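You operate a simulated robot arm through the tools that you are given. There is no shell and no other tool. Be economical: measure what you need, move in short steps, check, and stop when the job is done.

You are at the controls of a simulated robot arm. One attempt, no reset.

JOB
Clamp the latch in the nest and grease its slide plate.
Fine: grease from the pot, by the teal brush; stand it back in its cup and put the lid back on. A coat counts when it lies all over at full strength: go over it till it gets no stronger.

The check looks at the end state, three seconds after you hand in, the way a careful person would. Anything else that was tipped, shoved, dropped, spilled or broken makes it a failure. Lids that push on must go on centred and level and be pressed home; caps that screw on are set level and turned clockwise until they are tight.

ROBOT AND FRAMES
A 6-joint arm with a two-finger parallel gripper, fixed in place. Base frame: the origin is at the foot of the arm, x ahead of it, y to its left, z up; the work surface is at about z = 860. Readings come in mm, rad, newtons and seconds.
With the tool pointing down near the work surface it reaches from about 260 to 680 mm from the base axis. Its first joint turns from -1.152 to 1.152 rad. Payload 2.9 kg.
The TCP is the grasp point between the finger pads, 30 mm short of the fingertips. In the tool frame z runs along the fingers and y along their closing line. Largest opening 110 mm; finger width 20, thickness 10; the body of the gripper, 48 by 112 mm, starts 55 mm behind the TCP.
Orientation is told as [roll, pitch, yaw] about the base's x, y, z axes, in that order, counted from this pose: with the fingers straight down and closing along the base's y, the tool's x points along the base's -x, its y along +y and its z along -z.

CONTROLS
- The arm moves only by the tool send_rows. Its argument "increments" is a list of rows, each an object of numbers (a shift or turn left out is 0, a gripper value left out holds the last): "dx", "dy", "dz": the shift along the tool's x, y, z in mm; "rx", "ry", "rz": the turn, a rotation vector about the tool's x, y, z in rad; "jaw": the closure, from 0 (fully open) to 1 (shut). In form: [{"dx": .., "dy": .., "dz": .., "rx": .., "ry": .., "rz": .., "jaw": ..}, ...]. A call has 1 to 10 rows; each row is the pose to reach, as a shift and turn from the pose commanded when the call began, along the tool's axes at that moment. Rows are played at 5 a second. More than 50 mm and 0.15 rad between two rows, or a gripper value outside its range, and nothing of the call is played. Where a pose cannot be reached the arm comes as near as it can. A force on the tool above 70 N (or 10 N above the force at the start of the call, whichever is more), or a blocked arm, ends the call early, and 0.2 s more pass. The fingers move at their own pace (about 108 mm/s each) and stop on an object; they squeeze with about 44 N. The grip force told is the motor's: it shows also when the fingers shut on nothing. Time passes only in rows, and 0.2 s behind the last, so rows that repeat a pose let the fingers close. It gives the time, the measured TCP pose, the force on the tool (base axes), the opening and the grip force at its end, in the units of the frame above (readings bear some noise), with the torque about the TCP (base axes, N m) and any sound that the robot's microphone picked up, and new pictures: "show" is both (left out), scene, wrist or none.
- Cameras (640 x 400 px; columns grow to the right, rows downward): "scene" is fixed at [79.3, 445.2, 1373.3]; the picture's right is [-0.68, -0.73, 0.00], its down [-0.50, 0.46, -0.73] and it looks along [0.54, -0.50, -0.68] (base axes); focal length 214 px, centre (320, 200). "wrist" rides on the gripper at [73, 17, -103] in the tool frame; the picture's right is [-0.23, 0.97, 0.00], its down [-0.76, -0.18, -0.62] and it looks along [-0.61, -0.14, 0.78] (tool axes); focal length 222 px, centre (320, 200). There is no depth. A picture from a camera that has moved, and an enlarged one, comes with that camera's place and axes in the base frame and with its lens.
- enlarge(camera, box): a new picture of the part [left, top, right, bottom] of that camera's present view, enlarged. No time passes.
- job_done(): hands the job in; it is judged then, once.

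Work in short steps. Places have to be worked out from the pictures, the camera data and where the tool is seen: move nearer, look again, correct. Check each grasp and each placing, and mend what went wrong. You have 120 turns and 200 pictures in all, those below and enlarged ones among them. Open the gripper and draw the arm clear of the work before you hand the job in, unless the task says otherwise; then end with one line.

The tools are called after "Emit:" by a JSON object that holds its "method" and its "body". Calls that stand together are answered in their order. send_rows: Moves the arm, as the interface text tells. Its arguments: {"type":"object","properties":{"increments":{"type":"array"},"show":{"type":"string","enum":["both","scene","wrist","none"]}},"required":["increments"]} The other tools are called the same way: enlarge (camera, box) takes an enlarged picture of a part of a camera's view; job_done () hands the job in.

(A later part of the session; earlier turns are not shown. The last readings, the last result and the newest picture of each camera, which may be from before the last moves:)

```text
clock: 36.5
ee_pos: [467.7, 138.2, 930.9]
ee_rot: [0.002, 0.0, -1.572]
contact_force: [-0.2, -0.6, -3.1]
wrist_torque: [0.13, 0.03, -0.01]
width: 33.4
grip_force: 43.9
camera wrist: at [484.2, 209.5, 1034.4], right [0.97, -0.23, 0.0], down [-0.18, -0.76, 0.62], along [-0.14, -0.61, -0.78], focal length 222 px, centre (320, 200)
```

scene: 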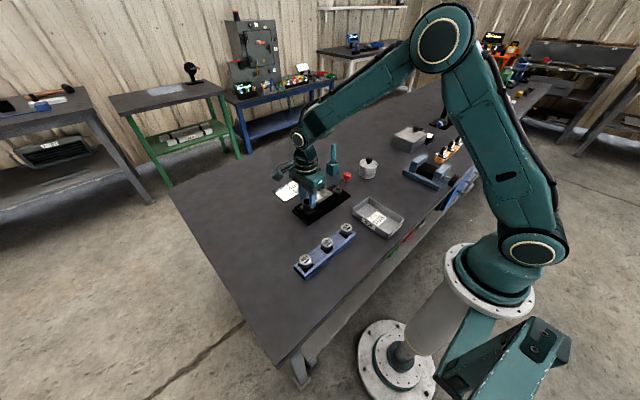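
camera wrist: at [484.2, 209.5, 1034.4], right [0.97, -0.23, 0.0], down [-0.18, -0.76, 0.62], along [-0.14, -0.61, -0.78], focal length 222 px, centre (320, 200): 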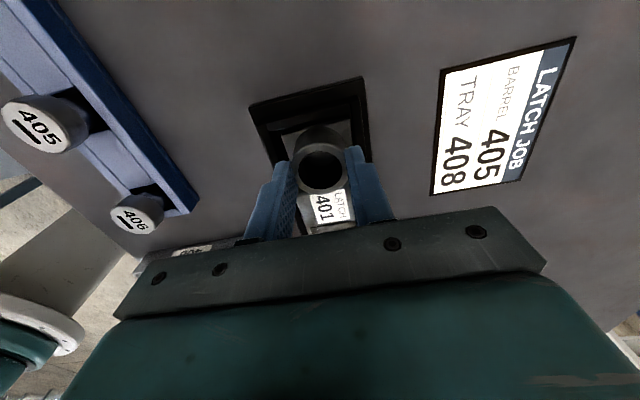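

Still free at 3 N. I set it down and feel the side play with tiny moves while gripping, to see how it sits in the pocket.

Emit:
{"method": "send_rows", "body": {"increments": [{"dz": 2}, {"dz": 4}, {"dz": 6.5}], "show": "none"}}

Emit:
{"method": "send_rows", "body": {"increments": [{"dy": 1}, {"dy": 2}], "show": "none"}}

Emit:
{"method": "send_rows", "body": {"increments": [{"dy": -2}, {"dy": -4}], "show": "none"}}

Emit:
{"method": "send_rows", "body": {"increments": [{"dy": 2}, {"dy": 2, "dx": -1}, {"dy": 2, "dx": -2}], "show": "none"}}

Emit:
{"method": "send_rows", "body": {"increments": [{"dx": 2}, {"dx": 4}], "show": "none"}}

```text
clock: 37.3
ee_pos: [466.4, 137.1, 925.3]
ee_rot: [0.002, -0.002, -1.573]
contact_force: [-6.7, -0.2, 24.9]
wrist_torque: [-0.73, 0.53, -0.24]
width: 33.2
grip_force: 44.6
```

```text
clock: 37.9
ee_pos: [468.1, 137.7, 925.2]
ee_rot: [0.004, 0.002, -1.572]
contact_force: [-15.7, -0.1, 38.6]
wrist_torque: [-0.28, 0.64, -0.16]
width: 33.4
grip_force: 44.1
```

```text
clock: 38.5
ee_pos: [470.2, 138.0, 924.3]
ee_rot: [0.011, 0.002, -1.577]
contact_force: [10.8, -1.7, 28.7]
wrist_torque: [-0.34, -0.15, 0.13]
width: 33.4
grip_force: 43.8
```

```text
clock: 39.3
ee_pos: [469.2, 136.6, 926.2]
ee_rot: [0.008, 0.006, -1.569]
contact_force: [3.8, 10.6, 31.0]
wrist_torque: [-0.37, 0.03, -0.22]
width: 33.5
grip_force: 44.3
```

```text
clock: 39.9
ee_pos: [468.3, 136.6, 925.7]
ee_rot: [0.002, -0.003, -1.576]
contact_force: [0.8, -9.4, 35.4]
wrist_torque: [0.35, 0.11, 0.08]
width: 33.6
grip_force: 44.2
```

The play is small and I'm pressing on it; I release and rise. Next I'll push the lever harder at its end stop with the fingers shut (solid), since finger give limited the earlier push.

Emit:
{"method": "send_rows", "body": {"increments": [{"dz": -0.8}, {"dz": -0.8, "jaw": 0.55}, {"dz": -0.8, "jaw": 0.5}, {"dz": -40}, {"dz": -78}], "show": "wrist"}}

Emit:
{"method": "enlarge", "body": {"camera": "wrist", "box": [240, 60, 400, 220]}}

```text
clock: 41.1
ee_pos: [468.0, 138.3, 1002.1]
ee_rot: [0.002, 0.0, -1.574]
contact_force: [0.1, 0.2, 0.4]
wrist_torque: [-0.04, 0.01, -0.01]
width: 55.0
grip_force: 0.0
camera wrist: at [483.9, 210.4, 1106.1], right [0.97, -0.23, 0.0], down [-0.18, -0.76, 0.62], along [-0.14, -0.61, -0.78], focal length 222 px, centre (320, 200)
```

wrist: 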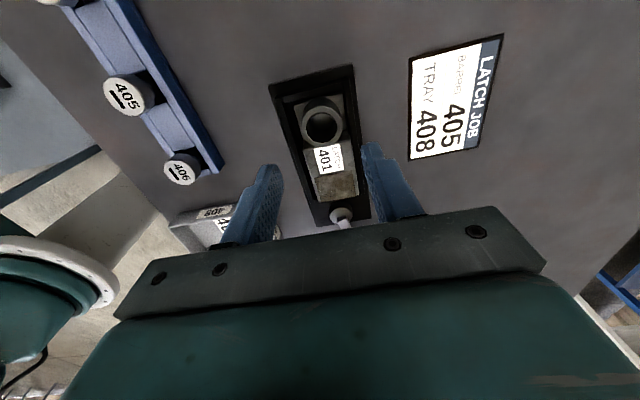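

```text
2.50 times, centred on (320, 140) of wrist
camera zoom: at [483.9, 210.4, 1106.1], right [0.97, -0.23, 0.0], down [-0.18, -0.76, 0.62], along [-0.14, -0.61, -0.78], focal length 555 px, centre (320, 350)
```

zoom: 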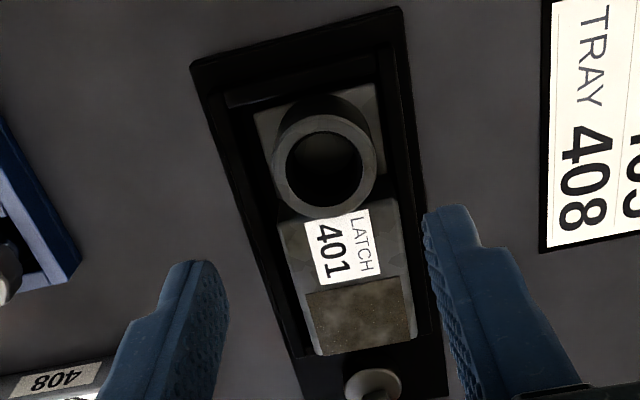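

I move to the +x side of the knob with the fingers shut and yaw back to 0 (to keep clear of the brush).

Emit:
{"method": "send_rows", "body": {"increments": [{"dx": -20, "dy": 4, "rz": -0.148, "jaw": 1}, {"dx": -40, "dy": 8, "rz": -0.296}, {"dx": -60, "dy": 12, "rz": -0.444}, {"dx": -80, "dy": 16, "rz": -0.592}, {"dx": -100, "dy": 20, "rz": -0.74}, {"dx": -120, "dy": 24, "rz": -0.888}, {"dx": -140, "dy": 28, "rz": -1.036}, {"dx": -160, "dy": 32, "rz": -1.184}, {"dx": -180, "dy": 35, "rz": -1.332}, {"dx": -197, "dy": 38, "rz": -1.48}], "show": "wrist"}}

```text
clock: 43.3
ee_pos: [505.8, -58.4, 1002.3]
ee_rot: [0.001, -0.002, -0.091]
contact_force: [-0.5, 0.2, 0.1]
wrist_torque: [0.02, 0.01, 0.01]
width: 0.2
grip_force: 38.2
camera wrist: at [434.7, -34.8, 1104.8], right [0.31, 0.95, 0.0], down [0.74, -0.25, 0.62], along [0.59, -0.2, -0.78], focal length 222 px, centre (320, 200)
```

wrist: 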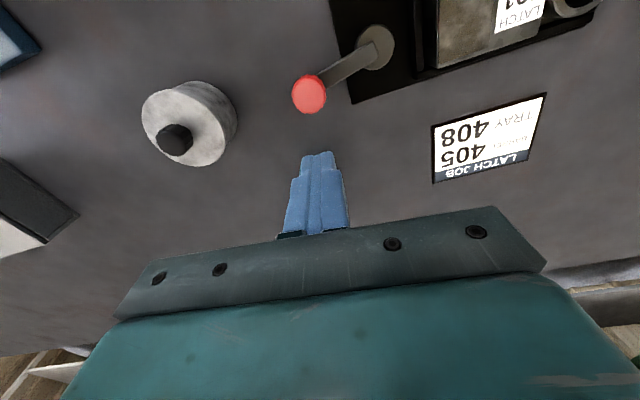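

Knob at (476,−58.6). I lower beside it and push −x slowly.

Emit:
{"method": "send_rows", "body": {"increments": [{"dz": 40}, {"dz": 80}, {"dz": 80, "dx": 5}, {"dz": 80, "dx": 8}], "show": "none"}}

Emit:
{"method": "send_rows", "body": {"increments": [{"dx": 1}, {"dx": 2}, {"dx": 3}], "show": "none"}}

Emit:
{"method": "send_rows", "body": {"increments": [{"dx": 1}, {"dx": 2}, {"dx": 3}], "show": "wrist"}}

```text
clock: 44.3
ee_pos: [499.2, -57.5, 921.5]
ee_rot: [-0.001, -0.005, -0.091]
contact_force: [11.1, 1.0, -3.9]
wrist_torque: [0.01, -0.07, 0.01]
width: 0.2
grip_force: 38.2
```

```text
clock: 45.1
ee_pos: [498.5, -57.8, 923.0]
ee_rot: [-0.003, -0.013, -0.093]
contact_force: [35.9, -4.3, -13.2]
wrist_torque: [-0.03, -0.32, 0.05]
width: 0.3
grip_force: 37.6
```

```text
clock: 45.9
ee_pos: [500.2, -58.5, 924.0]
ee_rot: [-0.003, -0.026, -0.093]
contact_force: [49.1, -9.5, -18.7]
wrist_torque: [-0.12, -0.52, 0.07]
width: 0.1
grip_force: 37.4
camera wrist: at [425.8, -34.1, 1024.8], right [0.32, 0.95, 0.0], down [0.73, -0.25, 0.64], along [0.61, -0.2, -0.77], focal length 222 px, centre (320, 200)
```

wrist: 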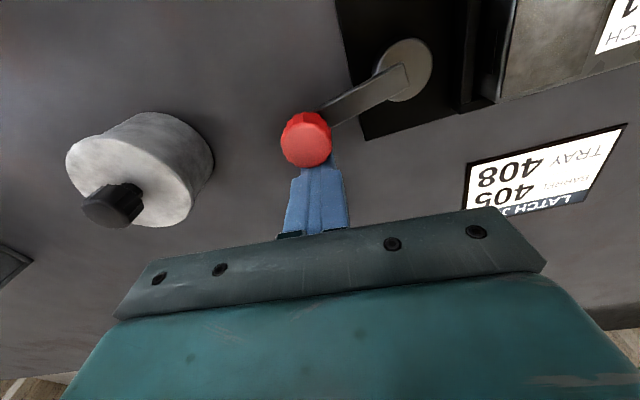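

49 N and no give. I push a few mm more, up to about 65 N.

Emit:
{"method": "send_rows", "body": {"increments": [{"dx": 1.5}, {"dx": 3}, {"dx": 3}], "show": "none"}}

Emit:
{"method": "send_rows", "body": {"increments": [{"dx": -8}, {"dx": -20}, {"dx": -20, "dz": -40}, {"dx": -20, "dz": -80, "jaw": 0.6}], "show": "none"}}

Emit:
{"method": "enlarge", "body": {"camera": "wrist", "box": [200, 0, 460, 162]}}

Emit:
{"method": "enlarge", "body": {"camera": "scene", "box": [285, 155, 365, 225]}}

```text
clock: 46.7
ee_pos: [499.9, -58.3, 924.5]
ee_rot: [-0.003, -0.036, -0.093]
contact_force: [63.1, -13.8, -23.5]
wrist_torque: [-0.05, -0.66, 0.09]
width: 0.0
grip_force: 38.2
```

```text
clock: 47.7
ee_pos: [506.9, -58.2, 999.6]
ee_rot: [0.0, 0.001, -0.091]
contact_force: [-0.6, -0.4, -0.3]
wrist_torque: [-0.03, -0.02, -0.04]
width: 44.2
grip_force: 0.1
```

```text
2.46 times, centred on (330, 81) of wrist
camera zoom: at [436.6, -34.6, 1103.9], right [0.32, 0.95, 0.0], down [0.74, -0.25, 0.62], along [0.59, -0.2, -0.78], focal length 547 px, centre (295, 493)
```

zoom: 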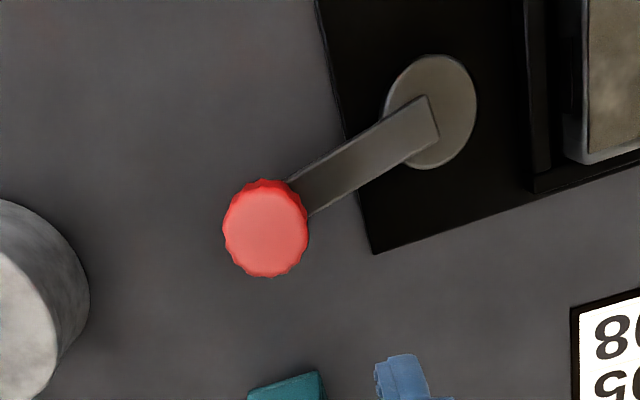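

```text
5.71 times, centred on (325, 190) of scene
camera zoom: at [79.2, 445.2, 1373.3], right [-0.68, -0.73, 0.0], down [-0.5, 0.46, -0.73], along [0.54, -0.5, -0.68], focal length 1226 px, centre (291, 257)
```

zoom: 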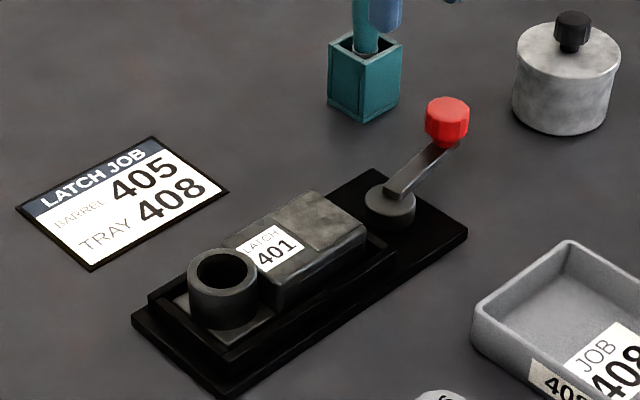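

The far stop is firm. The latch seems shifted ~1 px in the scene view since the lift, so I take the same low side view as before to check that it's seated and see the pocket.

Emit:
{"method": "send_rows", "body": {"increments": [{"dx": 34, "dy": 22, "rz": -0.02}, {"dx": 68, "dy": 44, "rz": -0.05}, {"dx": 102, "dy": 66, "rz": -0.07}, {"dx": 135.6, "dy": 88, "rz": -0.091, "jaw": 0}], "show": "none"}}

Emit:
{"method": "send_rows", "body": {"increments": [{"dx": 4, "dz": 10, "ry": -0.12}, {"dx": 9, "dz": 20, "ry": -0.24}, {"dx": 13, "dz": 30, "ry": -0.36}, {"dx": 18, "dz": 40, "ry": -0.48}, {"dx": 21, "dz": 47, "ry": -0.598}], "show": "none"}}

Emit:
{"method": "enlarge", "body": {"camera": "wrist", "box": [220, 60, 460, 210]}}

```text
clock: 48.7
ee_pos: [379.9, 41.9, 1001.8]
ee_rot: [-0.001, -0.003, -0.001]
contact_force: [-0.4, 0.0, -0.4]
wrist_torque: [-0.01, 0.0, -0.03]
width: 109.8
grip_force: 0.1
```

```text
clock: 49.9
ee_pos: [360.0, 41.4, 954.7]
ee_rot: [0.001, -0.603, -0.002]
contact_force: [-0.3, 0.2, 0.3]
wrist_torque: [-0.02, 0.01, 0.0]
width: 109.9
grip_force: 0.0
```

```text
2.67 times, centred on (340, 135) of wrist
camera zoom: at [241.1, 59.0, 998.8], right [0.19, 0.97, 0.13], down [0.28, -0.18, 0.94], along [0.94, -0.14, -0.3], focal length 592 px, centre (267, 373)
```

zoom: 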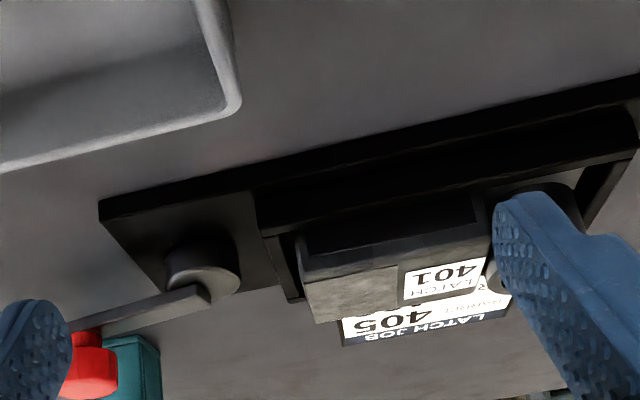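

The latch sits as before. Before deciding, one more test: I swing the lever back to its 0 stop and lift-test there. First to the −x side of the knob with shut fingers.

Emit:
{"method": "send_rows", "body": {"increments": [{"dx": -18, "dy": -20, "dz": 1, "ry": 0.12, "jaw": 1}, {"dx": -37, "dy": -41, "dz": 2, "ry": 0.24}, {"dx": -56, "dy": -62, "dz": 3, "ry": 0.36}, {"dx": -75, "dy": -83, "dz": 4, "ry": 0.48}, {"dx": -93.3, "dy": -103.4, "dz": 5.4, "ry": 0.6}], "show": "none"}}

Emit:
{"method": "send_rows", "body": {"increments": [{"dz": 40}, {"dz": 80}, {"dz": 80}], "show": "wrist"}}

```text
clock: 51.1
ee_pos: [438.8, -62.7, 1003.0]
ee_rot: [0.0, 0.004, 0.001]
contact_force: [-0.4, -0.4, 0.3]
wrist_torque: [0.0, 0.03, -0.05]
width: 0.1
grip_force: 37.2
```

```text
clock: 51.9
ee_pos: [439.5, -61.5, 923.3]
ee_rot: [0.0, 0.003, -0.002]
contact_force: [0.1, 0.3, -0.6]
wrist_torque: [0.01, 0.01, 0.01]
width: 0.0
grip_force: 37.7
camera wrist: at [365.8, -44.3, 1027.2], right [0.23, 0.97, 0.0], down [0.76, -0.18, 0.62], along [0.61, -0.14, -0.78], focal length 222 px, centre (320, 200)
```

wrist: 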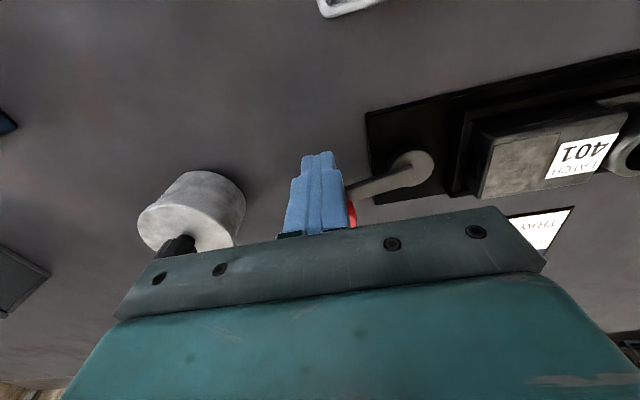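

Fist is just left of the knob. I sweep it counter-clockwise back to the start stop.

Emit:
{"method": "send_rows", "body": {"increments": [{"dx": -16.2, "dy": 1.7}, {"dx": -29.2, "dy": 0.5}, {"dx": -42.1, "dy": 2}, {"dx": -54.5, "dy": 5.9}, {"dx": -65.8, "dy": 12.3}, {"dx": -75.7, "dy": 20.8}, {"dx": -83.7, "dy": 31}, {"dx": -88.3, "dy": 39.7}], "show": "none"}}

Emit:
{"method": "send_rows", "body": {"increments": [{"dy": 1.5}, {"dy": 3}], "show": "wrist"}}

```text
clock: 53.7
ee_pos: [528.0, -21.6, 922.7]
ee_rot: [0.0, 0.002, -0.003]
contact_force: [0.0, -0.6, 0.8]
wrist_torque: [-0.01, -0.01, 0.01]
width: 0.1
grip_force: 38.2
```

```text
clock: 54.3
ee_pos: [528.9, -19.8, 922.7]
ee_rot: [0.0, 0.004, -0.003]
contact_force: [-0.4, -2.6, 1.0]
wrist_torque: [-0.01, 0.04, -0.02]
width: 0.0
grip_force: 37.9
camera wrist: at [456.5, -2.8, 1026.1], right [0.23, 0.97, 0.0], down [0.76, -0.18, 0.62], along [0.61, -0.14, -0.78], focal length 222 px, centre (320, 200)
```

wrist: 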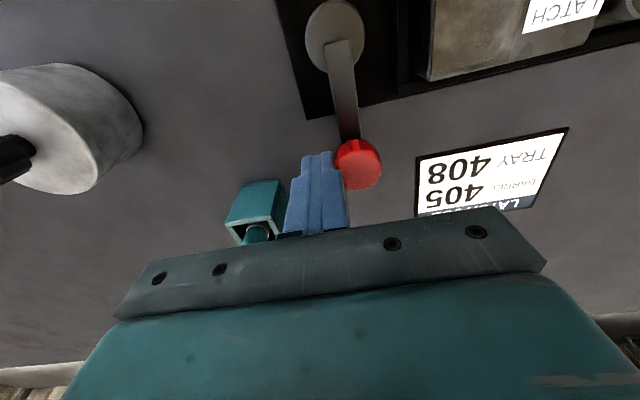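

Near the 0 stop. I press on firmly in small steps here to see whether it gives (listening for a click).

Emit:
{"method": "send_rows", "body": {"increments": [{"dy": 1.5}, {"dy": 3}, {"dy": 4}], "show": "none"}}

Emit:
{"method": "send_rows", "body": {"increments": [{"dy": 1.5}, {"dy": 3}, {"dy": 4}], "show": "wrist"}}

```text
clock: 55.1
ee_pos: [528.7, -20.1, 922.5]
ee_rot: [-0.003, 0.0, -0.012]
contact_force: [4.0, -30.0, -0.8]
wrist_torque: [-0.4, -0.04, 0.04]
width: 0.0
grip_force: 37.6
```

```text
clock: 55.9
ee_pos: [528.4, -19.6, 923.0]
ee_rot: [-0.01, 0.003, -0.021]
contact_force: [5.4, -46.8, -3.5]
wrist_torque: [-0.55, -0.09, 0.04]
width: 0.0
grip_force: 37.5
camera wrist: at [456.5, 0.1, 1026.0], right [0.25, 0.97, -0.01], down [0.76, -0.19, 0.62], along [0.6, -0.16, -0.78], focal length 222 px, centre (320, 200)
```

wrist: 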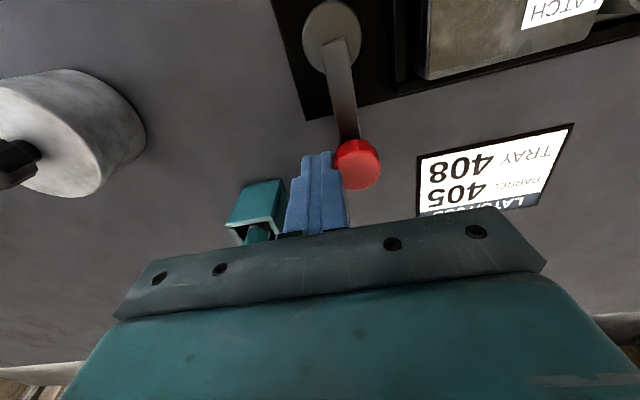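

Also a hard stop. I back off, rise, and go to the tube for the lift test with the lever here.

Emit:
{"method": "send_rows", "body": {"increments": [{"dy": -10}, {"dy": -16}, {"dy": -16, "dz": -40}, {"dy": -16, "dz": -79}], "show": "none"}}

Emit:
{"method": "send_rows", "body": {"increments": [{"dx": 6, "dy": 16, "rz": 0.148, "jaw": 0.4}, {"dx": 12, "dy": 33, "rz": 0.296}, {"dx": 18, "dy": 49, "rz": 0.444}, {"dx": 24, "dy": 66, "rz": 0.592}, {"dx": 30, "dy": 82, "rz": 0.74}, {"dx": 36, "dy": 99, "rz": 0.888}, {"dx": 42, "dy": 115, "rz": 1.036}, {"dx": 48, "dy": 132, "rz": 1.184}, {"dx": 54, "dy": 148, "rz": 1.332}, {"dx": 61, "dy": 165, "rz": 1.48}], "show": "wrist"}}

```text
clock: 56.9
ee_pos: [526.7, -23.5, 1002.2]
ee_rot: [-0.001, 0.002, 0.002]
contact_force: [0.5, 0.3, 0.3]
wrist_torque: [-0.05, 0.01, -0.01]
width: 0.2
grip_force: 37.6
```

```text
clock: 59.1
ee_pos: [468.6, 138.3, 1002.8]
ee_rot: [-0.003, -0.001, -1.483]
contact_force: [0.0, -0.2, -0.4]
wrist_torque: [-0.01, 0.01, -0.05]
width: 65.8
grip_force: 0.0
camera wrist: at [478.3, 211.7, 1105.1], right [0.99, -0.14, 0.0], down [-0.11, -0.77, 0.62], along [-0.09, -0.62, -0.78], focal length 222 px, centre (320, 200)
```

wrist: 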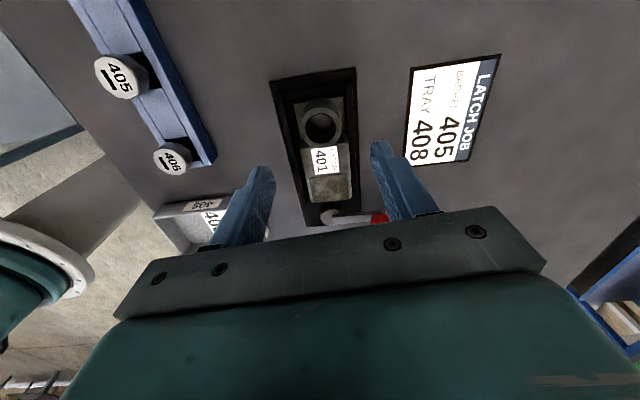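

I lower around the tube, close, and lift 3 mm.

Emit:
{"method": "send_rows", "body": {"increments": [{"rz": 0.09, "dx": 1}, {"rz": 0.09, "dz": 40, "dx": 1}, {"rz": 0.09, "dz": 77, "dx": 1}, {"rz": 0.09, "dz": 77, "dx": 1, "jaw": 0.62}, {"rz": 0.09, "dz": 77, "dx": 1, "jaw": 0.75}, {"rz": 0.09, "dz": 77, "dx": 1, "jaw": 0.75}], "show": "none"}}

Emit:
{"method": "send_rows", "body": {"increments": [{"dz": -1}, {"dz": -2}, {"dz": -3}], "show": "none"}}

```text
clock: 60.5
ee_pos: [467.0, 137.8, 926.9]
ee_rot: [-0.002, -0.001, -1.571]
contact_force: [0.2, -0.3, 0.2]
wrist_torque: [0.2, -0.04, -0.02]
width: 33.3
grip_force: 44.0
```

```text
clock: 61.3
ee_pos: [466.8, 138.7, 927.7]
ee_rot: [-0.002, 0.0, -1.573]
contact_force: [0.0, 1.1, -3.0]
wrist_torque: [0.1, 0.0, 0.0]
width: 33.3
grip_force: 44.0
```

Free here too, so the clamp isn't felt as a vertical hold; the lever position itself is what shows. While gripping, I feel the pocket walls in x and y to make sure the latch is properly in its seat: lowering until just touching, then probing.

Emit:
{"method": "send_rows", "body": {"increments": [{"dz": 1}, {"dz": 2.2}], "show": "none"}}

Emit:
{"method": "send_rows", "body": {"increments": [{"dy": 1}, {"dy": 2}, {"dy": 3}], "show": "none"}}

Emit:
{"method": "send_rows", "body": {"increments": [{"dy": -2}, {"dy": -4}, {"dy": -6}], "show": "none"}}

Emit:
{"method": "send_rows", "body": {"increments": [{"dy": 2}, {"dy": 3, "dx": 1}, {"dy": 3, "dx": 2}, {"dy": 3, "dx": 3}], "show": "none"}}

Emit:
{"method": "send_rows", "body": {"increments": [{"dx": -2}, {"dx": -4}, {"dx": -6}], "show": "wrist"}}

```text
clock: 61.9
ee_pos: [466.9, 139.3, 924.6]
ee_rot: [-0.001, 0.001, -1.571]
contact_force: [0.6, 0.7, -2.1]
wrist_torque: [0.16, -0.05, -0.03]
width: 33.4
grip_force: 44.0
```

```text
clock: 62.7
ee_pos: [468.4, 139.9, 925.0]
ee_rot: [-0.001, 0.002, -1.572]
contact_force: [-12.0, 4.6, 4.9]
wrist_torque: [-0.13, 0.27, -0.65]
width: 33.3
grip_force: 43.3
```

```text
clock: 63.5
ee_pos: [464.7, 138.4, 925.2]
ee_rot: [0.002, -0.002, -1.572]
contact_force: [0.6, -0.7, -1.3]
wrist_torque: [0.04, -0.04, -0.01]
width: 33.5
grip_force: 44.1
```

```text
clock: 64.5
ee_pos: [467.7, 141.4, 926.1]
ee_rot: [-0.002, -0.001, -1.571]
contact_force: [-0.3, -1.1, -3.1]
wrist_torque: [0.12, -0.02, -0.01]
width: 33.4
grip_force: 43.8
```

```text
clock: 65.3
ee_pos: [469.1, 136.9, 925.4]
ee_rot: [-0.002, 0.0, -1.571]
contact_force: [0.0, 0.7, -0.1]
wrist_torque: [0.02, -0.04, 0.02]
width: 33.3
grip_force: 43.9
camera wrist: at [484.8, 208.3, 1028.8], right [0.97, -0.23, 0.0], down [-0.18, -0.76, 0.62], along [-0.14, -0.61, -0.78], focal length 222 px, centre (320, 200)
```

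wrist: 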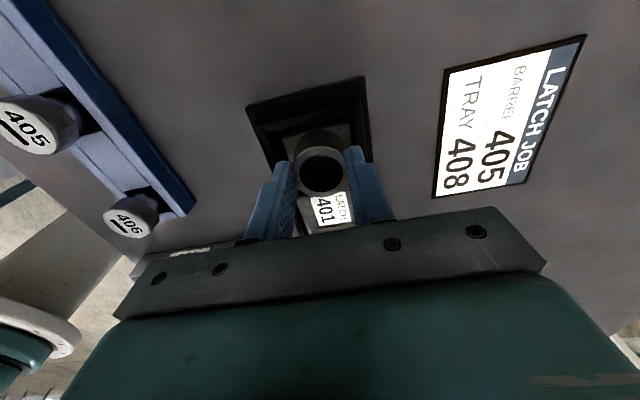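

The pocket has a few mm of play each way; I restore the latch to its centred place (tube ≈(467,138.7)), set down and release.

Emit:
{"method": "send_rows", "body": {"increments": [{"dx": 1.5}, {"dx": 3}, {"dx": 3, "dz": 0.8}, {"dx": 3, "dz": 0.8, "jaw": 0.55}, {"dx": 3, "dz": 0.8, "jaw": 0.5}, {"dx": 3, "dz": -40}, {"dx": 3, "dz": -77}], "show": "wrist"}}

Emit:
{"method": "enlarge", "body": {"camera": "wrist", "box": [240, 60, 400, 220]}}

```text
clock: 66.9
ee_pos: [467.3, 137.5, 1001.8]
ee_rot: [-0.002, 0.0, -1.57]
contact_force: [0.7, 0.3, -0.8]
wrist_torque: [0.02, -0.02, 0.01]
width: 54.9
grip_force: 0.0
camera wrist: at [484.3, 210.6, 1106.0], right [0.97, -0.23, 0.0], down [-0.18, -0.76, 0.62], along [-0.14, -0.61, -0.78], focal length 222 px, centre (320, 200)
```

wrist: 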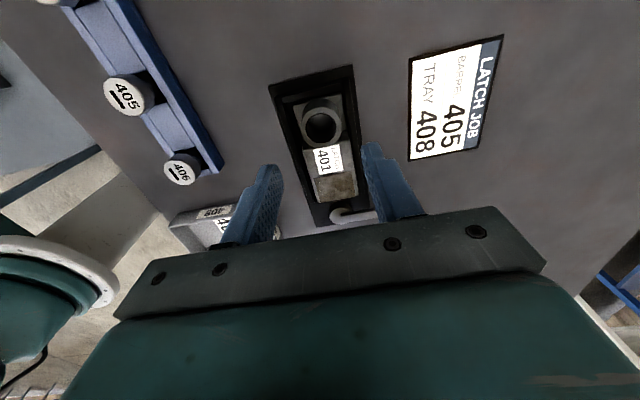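

```text
2.50 times, centred on (320, 140) of wrist
camera zoom: at [484.3, 210.6, 1106.0], right [0.97, -0.23, 0.0], down [-0.18, -0.76, 0.62], along [-0.14, -0.61, -0.78], focal length 555 px, centre (320, 350)
```

zoom: 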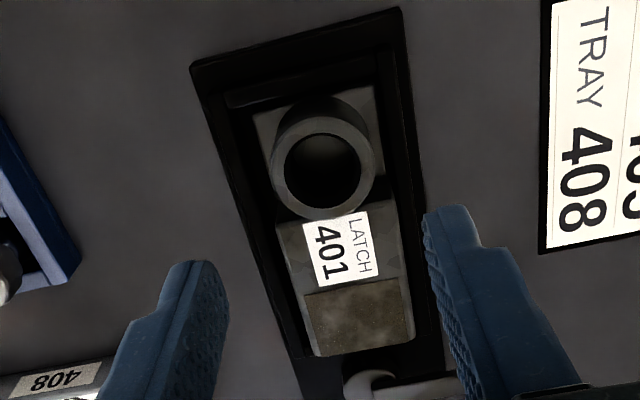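

Latch is centred again. Now back to the lever: to the +y side of the knob with shut fingers, yaw turned to 0.

Emit:
{"method": "send_rows", "body": {"increments": [{"dx": -10, "dy": 6, "rz": -0.148, "jaw": 1}, {"dx": -20, "dy": 12, "rz": -0.296}, {"dx": -30, "dy": 18, "rz": -0.444}, {"dx": -40, "dy": 25, "rz": -0.592}, {"dx": -50, "dy": 31, "rz": -0.74}, {"dx": -60, "dy": 37, "rz": -0.888}, {"dx": -70, "dy": 43, "rz": -1.036}, {"dx": -80, "dy": 50, "rz": -1.184}, {"dx": -90, "dy": 56, "rz": -1.332}, {"dx": -97, "dy": 62, "rz": -1.48}], "show": "none"}}

Emit:
{"method": "send_rows", "body": {"increments": [{"rz": -0.09}, {"rz": -0.09, "dz": 40}, {"rz": -0.09, "dz": 79}], "show": "wrist"}}

```text
clock: 69.1
ee_pos: [529.9, 41.5, 1002.3]
ee_rot: [0.001, 0.0, -0.09]
contact_force: [-1.2, -0.8, 0.1]
wrist_torque: [-0.03, -0.03, 0.01]
width: 0.1
grip_force: 37.5
```

```text
clock: 69.9
ee_pos: [530.7, 42.0, 922.2]
ee_rot: [-0.002, 0.0, -0.002]
contact_force: [-0.5, -0.4, 0.7]
wrist_torque: [0.01, 0.0, 0.01]
width: 0.0
grip_force: 37.9
camera wrist: at [457.7, 59.2, 1026.3], right [0.23, 0.97, 0.0], down [0.76, -0.18, 0.62], along [0.61, -0.14, -0.78], focal length 222 px, centre (320, 200)
```

wrist: 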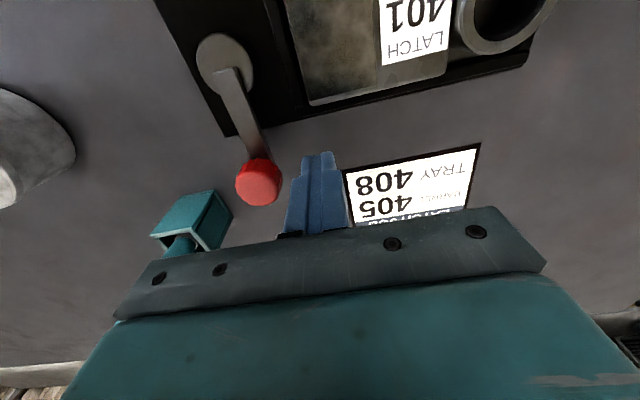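

I sweep the knob clockwise to the far stop with a light final press.

Emit:
{"method": "send_rows", "body": {"increments": [{"dx": 1, "dy": -14.5}, {"dx": -2.4, "dy": -27.1}, {"dx": -3.2, "dy": -40.1}, {"dx": -1.3, "dy": -52.9}, {"dx": 3, "dy": -65.3}, {"dx": 9.6, "dy": -76.5}, {"dx": 18.5, "dy": -86.1}, {"dx": 26.2, "dy": -92}, {"dx": 30.6, "dy": -94.7}, {"dx": 34, "dy": -95}], "show": "none"}}

Emit:
{"method": "send_rows", "body": {"increments": [{"dx": -10, "dy": 3}, {"dx": -15, "dy": 5, "dz": -40}, {"dx": -10, "dy": 5, "dz": -79}], "show": "wrist"}}

```text
clock: 72.1
ee_pos: [497.6, -52.6, 924.5]
ee_rot: [-0.002, -0.01, 0.0]
contact_force: [30.1, 1.8, -10.5]
wrist_torque: [-0.04, -0.34, 0.05]
width: 0.0
grip_force: 37.7
```

```text
clock: 72.9
ee_pos: [503.8, -48.9, 1005.1]
ee_rot: [0.0, 0.003, -0.001]
contact_force: [0.0, 0.1, -0.6]
wrist_torque: [0.04, 0.01, 0.03]
width: 0.0
grip_force: 37.8
camera wrist: at [431.1, -31.7, 1107.7], right [0.23, 0.97, 0.0], down [0.76, -0.18, 0.62], along [0.6, -0.14, -0.78], focal length 222 px, centre (320, 200)
```

wrist: 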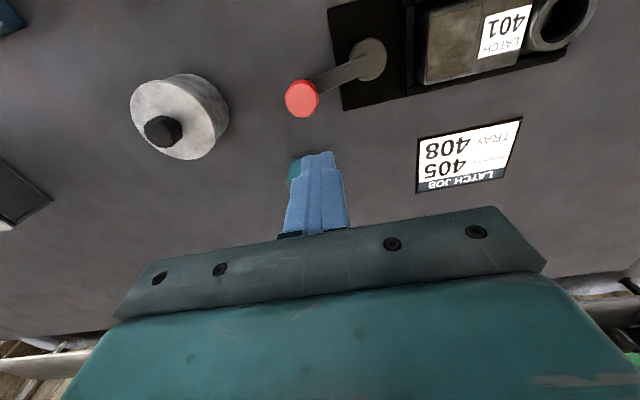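

Lever is at the far stop. Now the pot: I enlarge it to judge its lid.

Emit:
{"method": "enlarge", "body": {"camera": "wrist", "box": [110, 60, 250, 170]}}

Emit:
{"method": "enlarge", "body": {"camera": "scene", "box": [345, 145, 395, 185]}}

```text
3.64 times, centred on (180, 115) of wrist
camera zoom: at [431.1, -31.7, 1107.7], right [0.23, 0.97, 0.0], down [0.76, -0.18, 0.62], along [0.6, -0.14, -0.78], focal length 808 px, centre (829, 509)
```

zoom: 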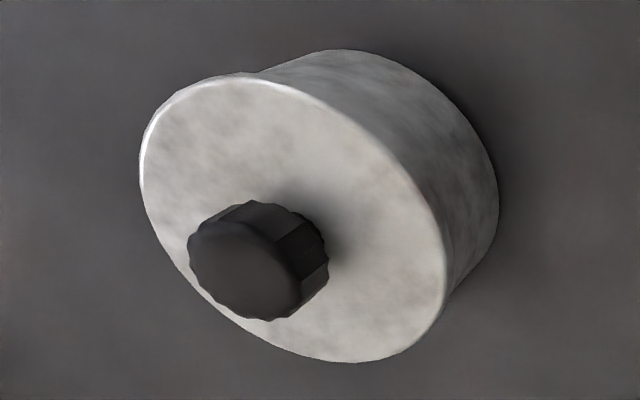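

```text
10.00 times, centred on (370, 165) of scene
camera zoom: at [79.3, 445.2, 1373.3], right [-0.68, -0.73, 0.0], down [-0.5, 0.46, -0.73], along [0.54, -0.5, -0.68], focal length 2145 px, centre (-180, 550)
```

zoom: 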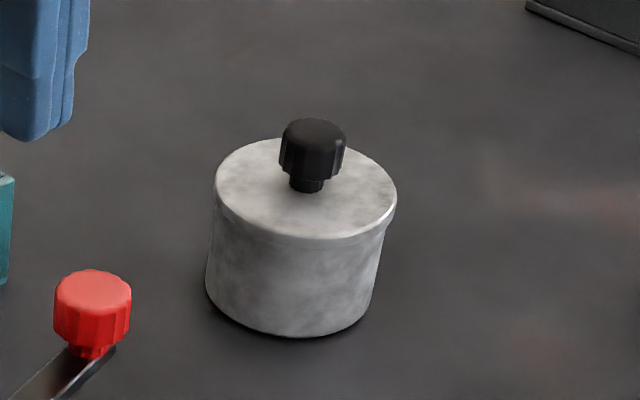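

The lid is a thin push-on disc with a black grip knob; pot centre ≈(466,−167), knob top ≈938. I move above it to refine.

Emit:
{"method": "send_rows", "body": {"increments": [{"dx": 12, "dy": -38, "dz": -12}, {"dx": 25, "dy": -78, "dz": -25, "jaw": 0.45}, {"dx": 38, "dy": -118, "dz": -25, "jaw": 0.45}], "show": "wrist"}}

```text
clock: 73.7
ee_pos: [467.2, -164.1, 1029.5]
ee_rot: [0.0, 0.001, -0.001]
contact_force: [-1.2, -0.5, -0.2]
wrist_torque: [0.02, 0.01, -0.02]
width: 60.4
grip_force: 0.0
camera wrist: at [394.8, -148.2, 1132.1], right [0.23, 0.97, 0.0], down [0.76, -0.18, 0.62], along [0.61, -0.14, -0.78], focal length 222 px, centre (320, 200)
```

wrist: 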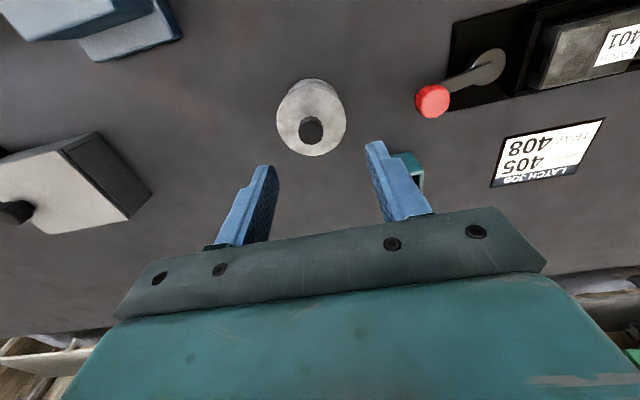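

Refined centre ≈(467,−172.7). I lower to z≈975 and look again.

Emit:
{"method": "send_rows", "body": {"increments": [{"dx": 0, "dy": -8.5, "dz": 20}, {"dx": 0, "dy": -8.5, "dz": 52, "jaw": 0.55}], "show": "both"}}

Emit:
{"method": "enlarge", "body": {"camera": "scene", "box": [340, 135, 400, 185]}}

```text
clock: 74.3
ee_pos: [467.6, -175.1, 975.2]
ee_rot: [-0.001, -0.001, -0.003]
contact_force: [-0.4, -0.1, 0.7]
wrist_torque: [-0.04, 0.04, -0.01]
width: 49.3
grip_force: 0.1
camera wrist: at [394.8, -157.7, 1078.1], right [0.23, 0.97, 0.0], down [0.76, -0.18, 0.62], along [0.61, -0.14, -0.78], focal length 222 px, centre (320, 200)
```

scene: 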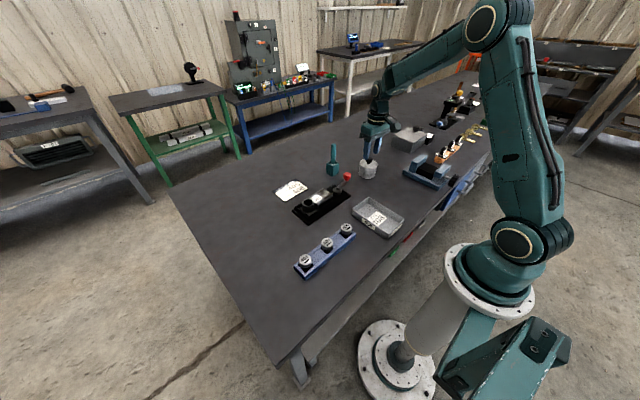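
wrist: 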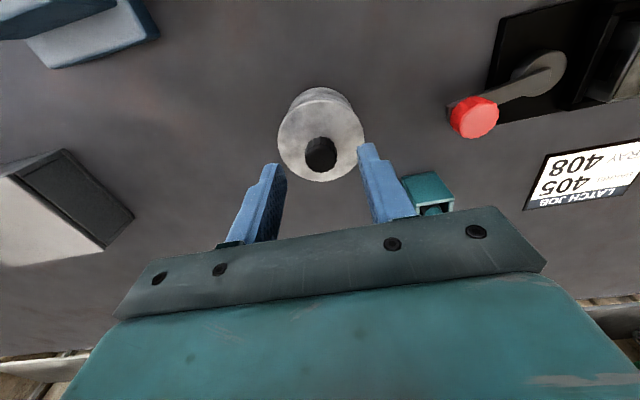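

```text
8.00 times, centred on (370, 160) of scene
camera zoom: at [79.3, 445.2, 1373.3], right [-0.68, -0.73, 0.0], down [-0.5, 0.46, -0.73], along [0.54, -0.5, -0.68], focal length 1716 px, centre (-80, 520)
```

zoom: 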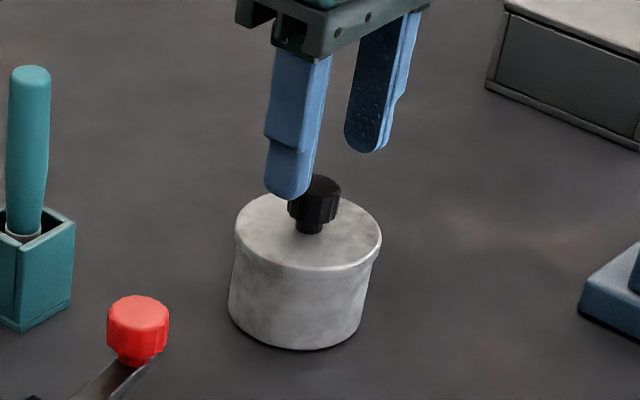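

Aligned on the knob. I lower so the tips end just above the lid, and close.

Emit:
{"method": "send_rows", "body": {"increments": [{"dz": 14}, {"dz": 26}, {"dz": 26, "jaw": 0.85}, {"dz": 26, "jaw": 0.85}], "show": "wrist"}}

Emit:
{"method": "enlarge", "body": {"camera": "scene", "box": [340, 135, 400, 185]}}

```text
clock: 75.3
ee_pos: [468.4, -174.6, 948.9]
ee_rot: [-0.001, 0.0, -0.002]
contact_force: [0.6, -1.3, 0.7]
wrist_torque: [-0.06, -0.03, -0.03]
width: 22.6
grip_force: 44.4
camera wrist: at [395.4, -157.5, 1052.4], right [0.23, 0.97, 0.0], down [0.76, -0.18, 0.62], along [0.61, -0.14, -0.78], focal length 222 px, centre (320, 200)
```

wrist: 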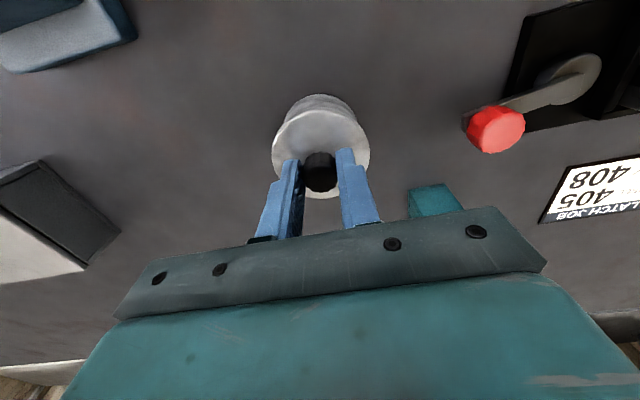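

```text
8.00 times, centred on (370, 160) of scene
camera zoom: at [79.3, 445.2, 1373.3], right [-0.68, -0.73, 0.0], down [-0.5, 0.46, -0.73], along [0.54, -0.5, -0.68], focal length 1716 px, centre (-80, 520)
```

zoom: 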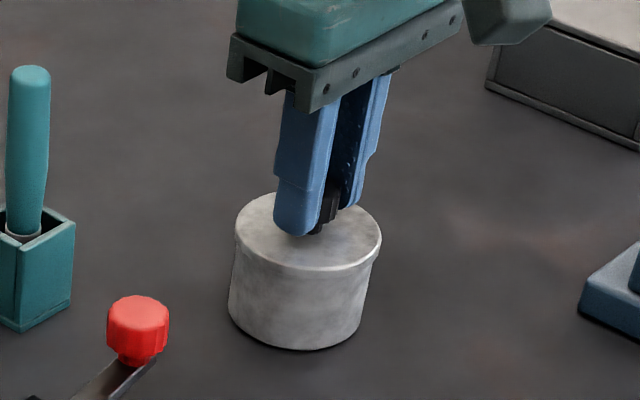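

Knob gripped (22.6 mm). I lift in small steps to see whether the lid comes off alone.

Emit:
{"method": "send_rows", "body": {"increments": [{"dz": -2}, {"dz": -4}, {"dz": -7}, {"dz": -10}], "show": "none"}}

Emit:
{"method": "enlarge", "body": {"camera": "scene", "box": [340, 135, 400, 185]}}

```text
clock: 76.3
ee_pos: [468.4, -174.1, 959.3]
ee_rot: [0.0, 0.002, -0.002]
contact_force: [0.4, 0.0, 0.1]
wrist_torque: [0.01, -0.02, -0.03]
width: 24.3
grip_force: 0.1
heard: snap
```

```text
8.00 times, centred on (370, 160) of scene
camera zoom: at [79.3, 445.2, 1373.3], right [-0.68, -0.73, 0.0], down [-0.5, 0.46, -0.73], along [0.54, -0.5, -0.68], focal length 1716 px, centre (-80, 520)
```

zoom: 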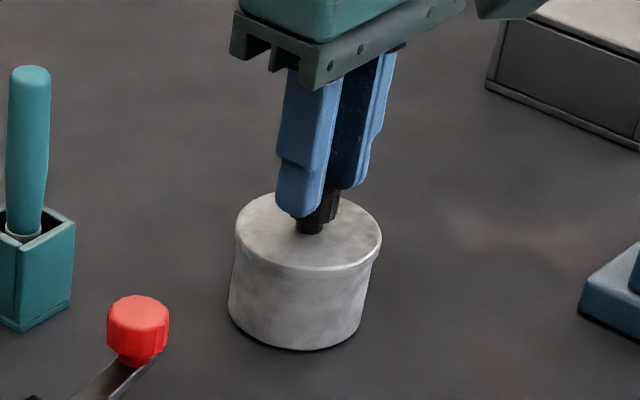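

A "snap" was heard and the grip reading dropped; I hold still and look.

Emit:
{"method": "send_rows", "body": {"increments": [{"dz": 0}, {"dz": 0}], "show": "wrist"}}

Emit:
{"method": "enlarge", "body": {"camera": "wrist", "box": [240, 70, 400, 200]}}

Emit:
{"method": "enlarge", "body": {"camera": "scene", "box": [350, 145, 390, 180]}}

```text
clock: 76.9
ee_pos: [468.7, -174.7, 959.3]
ee_rot: [-0.001, 0.002, -0.002]
contact_force: [0.5, 0.5, -0.2]
wrist_torque: [0.0, 0.0, -0.01]
width: 21.9
grip_force: 44.5
camera wrist: at [395.3, -157.5, 1063.1], right [0.23, 0.97, 0.0], down [0.76, -0.18, 0.62], along [0.61, -0.14, -0.78], focal length 222 px, centre (320, 200)
```

wrist: 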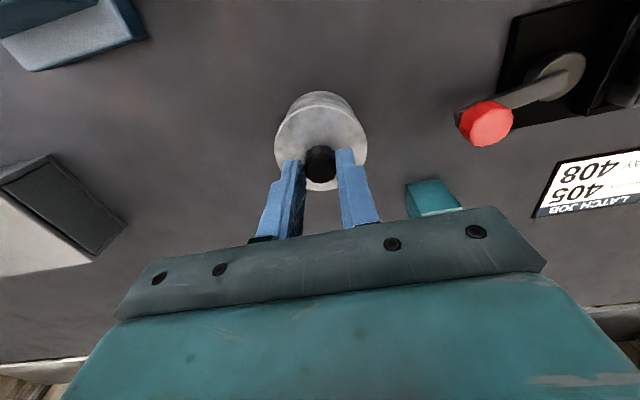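

```text
3.08 times, centred on (320, 135) of wrist
camera zoom: at [395.3, -157.5, 1063.1], right [0.23, 0.97, 0.0], down [0.76, -0.18, 0.62], along [0.61, -0.14, -0.78], focal length 684 px, centre (320, 400)
```

zoom: 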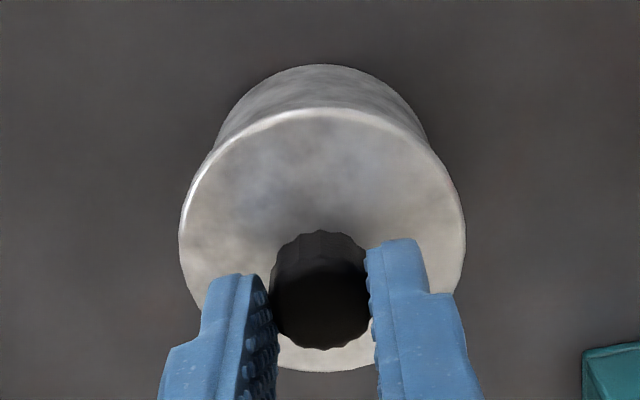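

```text
11.43 times, centred on (370, 162) of scene
camera zoom: at [79.3, 445.2, 1373.3], right [-0.68, -0.73, 0.0], down [-0.5, 0.46, -0.73], along [0.54, -0.5, -0.68], focal length 2451 px, centre (-251, 629)
```

zoom: 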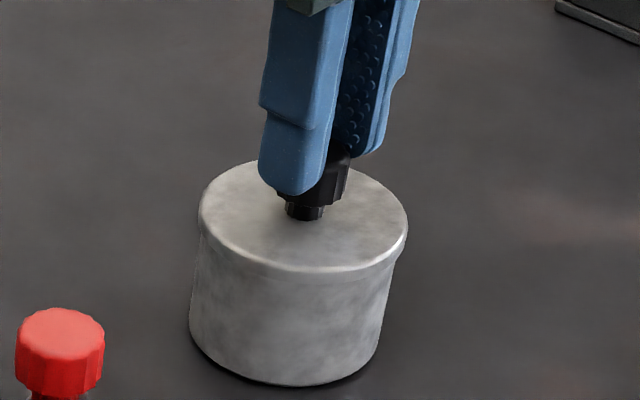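

The fingers slipped up the knob; the lid stayed. I regrip lower and pull in 1 mm steps watching the force.

Emit:
{"method": "send_rows", "body": {"increments": [{"jaw": 0.65}, {"dz": 7, "jaw": 0.65}, {"dz": 13, "jaw": 0.65}, {"dz": 13, "jaw": 0.9}, {"dz": 13, "jaw": 0.9}], "show": "none"}}

Emit:
{"method": "send_rows", "body": {"increments": [{"dz": -1}, {"dz": -1.5}], "show": "none"}}

Emit:
{"method": "send_rows", "body": {"increments": [{"dz": -1}, {"dz": -1.5}], "show": "none"}}

```text
clock: 78.1
ee_pos: [467.3, -176.4, 947.5]
ee_rot: [0.0, 0.0, -0.002]
contact_force: [-0.6, 0.3, 0.3]
wrist_torque: [-0.04, -0.03, -0.01]
width: 22.4
grip_force: 43.7
```

```text
clock: 78.7
ee_pos: [468.0, -175.1, 947.1]
ee_rot: [-0.002, 0.001, -0.001]
contact_force: [0.4, -0.3, 0.2]
wrist_torque: [-0.01, -0.02, 0.0]
width: 22.3
grip_force: 44.0
```

```text
clock: 79.3
ee_pos: [468.7, -174.2, 948.6]
ee_rot: [-0.002, 0.003, -0.002]
contact_force: [0.8, -0.3, -0.5]
wrist_torque: [0.0, 0.01, 0.02]
width: 22.2
grip_force: 44.2
```

No resistance now: the snap freed the lid earlier, it seems. I lift further and look.

Emit:
{"method": "send_rows", "body": {"increments": [{"dz": -5}, {"dz": -12}, {"dz": -20}], "show": "none"}}

Emit:
{"method": "enlarge", "body": {"camera": "scene", "box": [340, 135, 400, 185]}}

```text
clock: 80.1
ee_pos: [468.5, -174.3, 968.7]
ee_rot: [0.0, 0.002, -0.002]
contact_force: [0.9, 0.3, -0.8]
wrist_torque: [-0.02, -0.03, -0.02]
width: 22.2
grip_force: 44.1
```

```text
8.00 times, centred on (370, 160) of scene
camera zoom: at [79.3, 445.2, 1373.3], right [-0.68, -0.73, 0.0], down [-0.5, 0.46, -0.73], along [0.54, -0.5, -0.68], focal length 1716 px, centre (-80, 520)
```

zoom: 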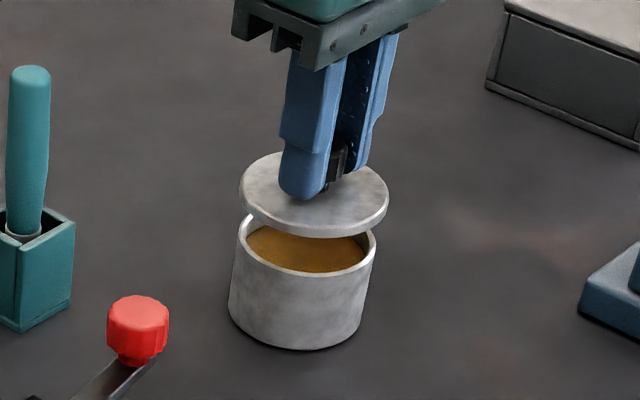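

The lid is off (held level) and shows brown grease inside. I carry it to a clear spot near (395,−130) on the bench.

Emit:
{"method": "send_rows", "body": {"increments": [{"dz": -12}, {"dx": 30, "dy": 18, "dz": -12}, {"dx": 60, "dy": 36, "dz": -12}, {"dx": 73, "dy": 44, "dz": -12}, {"dx": 73, "dy": 44, "dz": 20}, {"dx": 73, "dy": 44, "dz": 45}, {"dx": 73, "dy": 44, "dz": 58}], "show": "both"}}

Emit:
{"method": "enlarge", "body": {"camera": "scene", "box": [340, 145, 440, 225]}}

```text
clock: 81.7
ee_pos: [395.0, -130.2, 911.9]
ee_rot: [-0.001, 0.0, -0.001]
contact_force: [0.0, -0.3, -1.2]
wrist_torque: [-0.04, -0.01, 0.0]
width: 22.1
grip_force: 43.9
camera wrist: at [322.7, -113.4, 1016.2], right [0.23, 0.97, 0.0], down [0.76, -0.18, 0.62], along [0.61, -0.14, -0.78], focal length 222 px, centre (320, 200)
```

scene: 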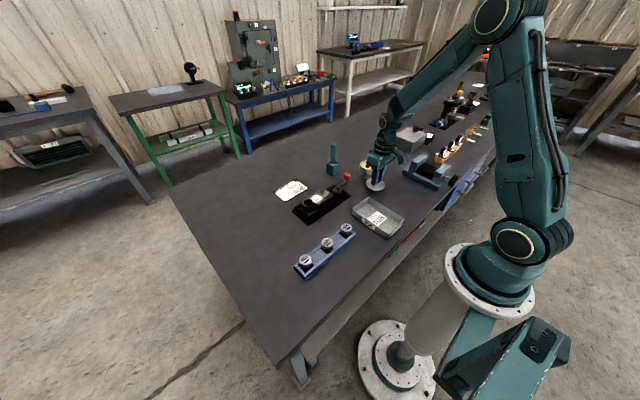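
wrist: 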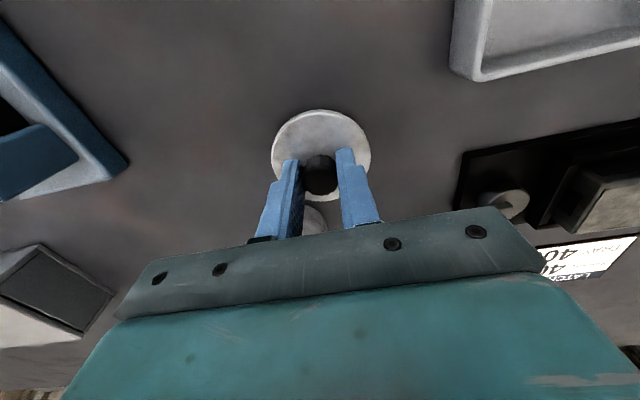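

```text
5.00 times, centred on (390, 185) of scene
camera zoom: at [79.3, 445.2, 1373.3], right [-0.68, -0.73, 0.0], down [-0.5, 0.46, -0.73], along [0.54, -0.5, -0.68], focal length 1072 px, centre (-30, 275)
```

zoom: 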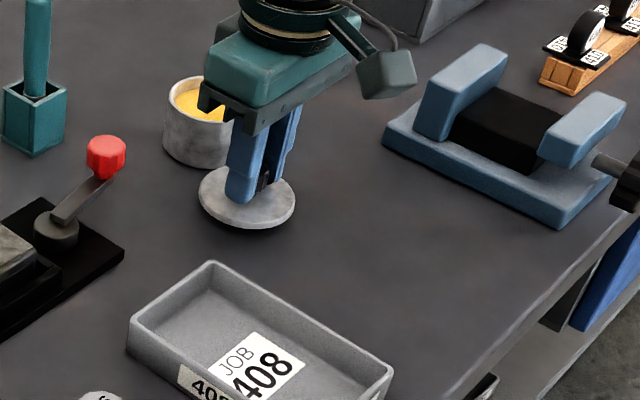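

The lid is just over the bench. I lower slowly to contact.

Emit:
{"method": "send_rows", "body": {"increments": [{"dz": 2}, {"dz": 4}, {"dz": 6}], "show": "none"}}

Emit:
{"method": "send_rows", "body": {"increments": [{"dz": 1}, {"dz": 2}, {"dz": 3}], "show": "none"}}

```text
clock: 82.5
ee_pos: [394.6, -130.8, 906.2]
ee_rot: [-0.001, 0.001, -0.003]
contact_force: [0.6, -0.2, -0.7]
wrist_torque: [0.02, -0.02, 0.01]
width: 22.1
grip_force: 43.9
```

```text
clock: 83.3
ee_pos: [394.9, -131.3, 902.8]
ee_rot: [-0.002, 0.0, -0.002]
contact_force: [-0.1, -0.2, 0.4]
wrist_torque: [0.01, -0.03, 0.0]
width: 22.2
grip_force: 44.6
```

Emit:
{"method": "send_rows", "body": {"increments": [{"dz": 1}, {"dz": 2}], "show": "none"}}

Emit:
{"method": "enlarge", "body": {"camera": "scene", "box": [360, 165, 420, 205]}}

```text
clock: 83.9
ee_pos: [394.8, -130.5, 900.0]
ee_rot: [-0.001, 0.001, -0.002]
contact_force: [0.5, -0.1, 0.4]
wrist_torque: [0.0, 0.0, 0.0]
width: 22.3
grip_force: 43.7
```

```text
10.00 times, centred on (390, 185) of scene
camera zoom: at [79.3, 445.2, 1373.3], right [-0.68, -0.73, 0.0], down [-0.5, 0.46, -0.73], along [0.54, -0.5, -0.68], focal length 2145 px, centre (-380, 350)
```

zoom: 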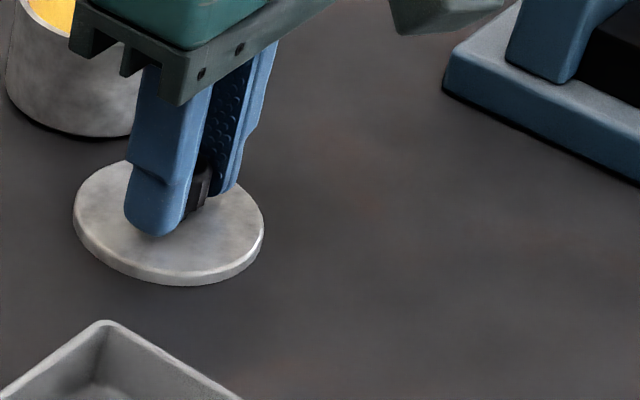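

Very near. I continue until contact shows in the force.

Emit:
{"method": "send_rows", "body": {"increments": [{"dz": 1}, {"dz": 2}], "show": "none"}}

Emit:
{"method": "send_rows", "body": {"increments": [{"dz": 1}, {"dz": 2}], "show": "none"}}

Emit:
{"method": "send_rows", "body": {"increments": [{"dz": 1}, {"dz": 1.5}], "show": "none"}}

```text
clock: 84.5
ee_pos: [395.7, -129.4, 899.7]
ee_rot: [-0.001, -0.004, -0.001]
contact_force: [-1.5, 5.2, 22.9]
wrist_torque: [0.17, 0.27, -0.02]
width: 22.4
grip_force: 44.2
```

```text
clock: 85.1
ee_pos: [394.3, -129.7, 899.7]
ee_rot: [-0.002, -0.006, -0.001]
contact_force: [-7.7, 7.3, 51.6]
wrist_torque: [0.19, 0.19, 0.05]
width: 22.0
grip_force: 44.0
```

```text
clock: 85.7
ee_pos: [394.5, -131.1, 898.0]
ee_rot: [-0.004, -0.008, 0.0]
contact_force: [-4.3, 4.0, 52.8]
wrist_torque: [0.17, -0.06, 0.03]
width: 22.4
grip_force: 43.9
```

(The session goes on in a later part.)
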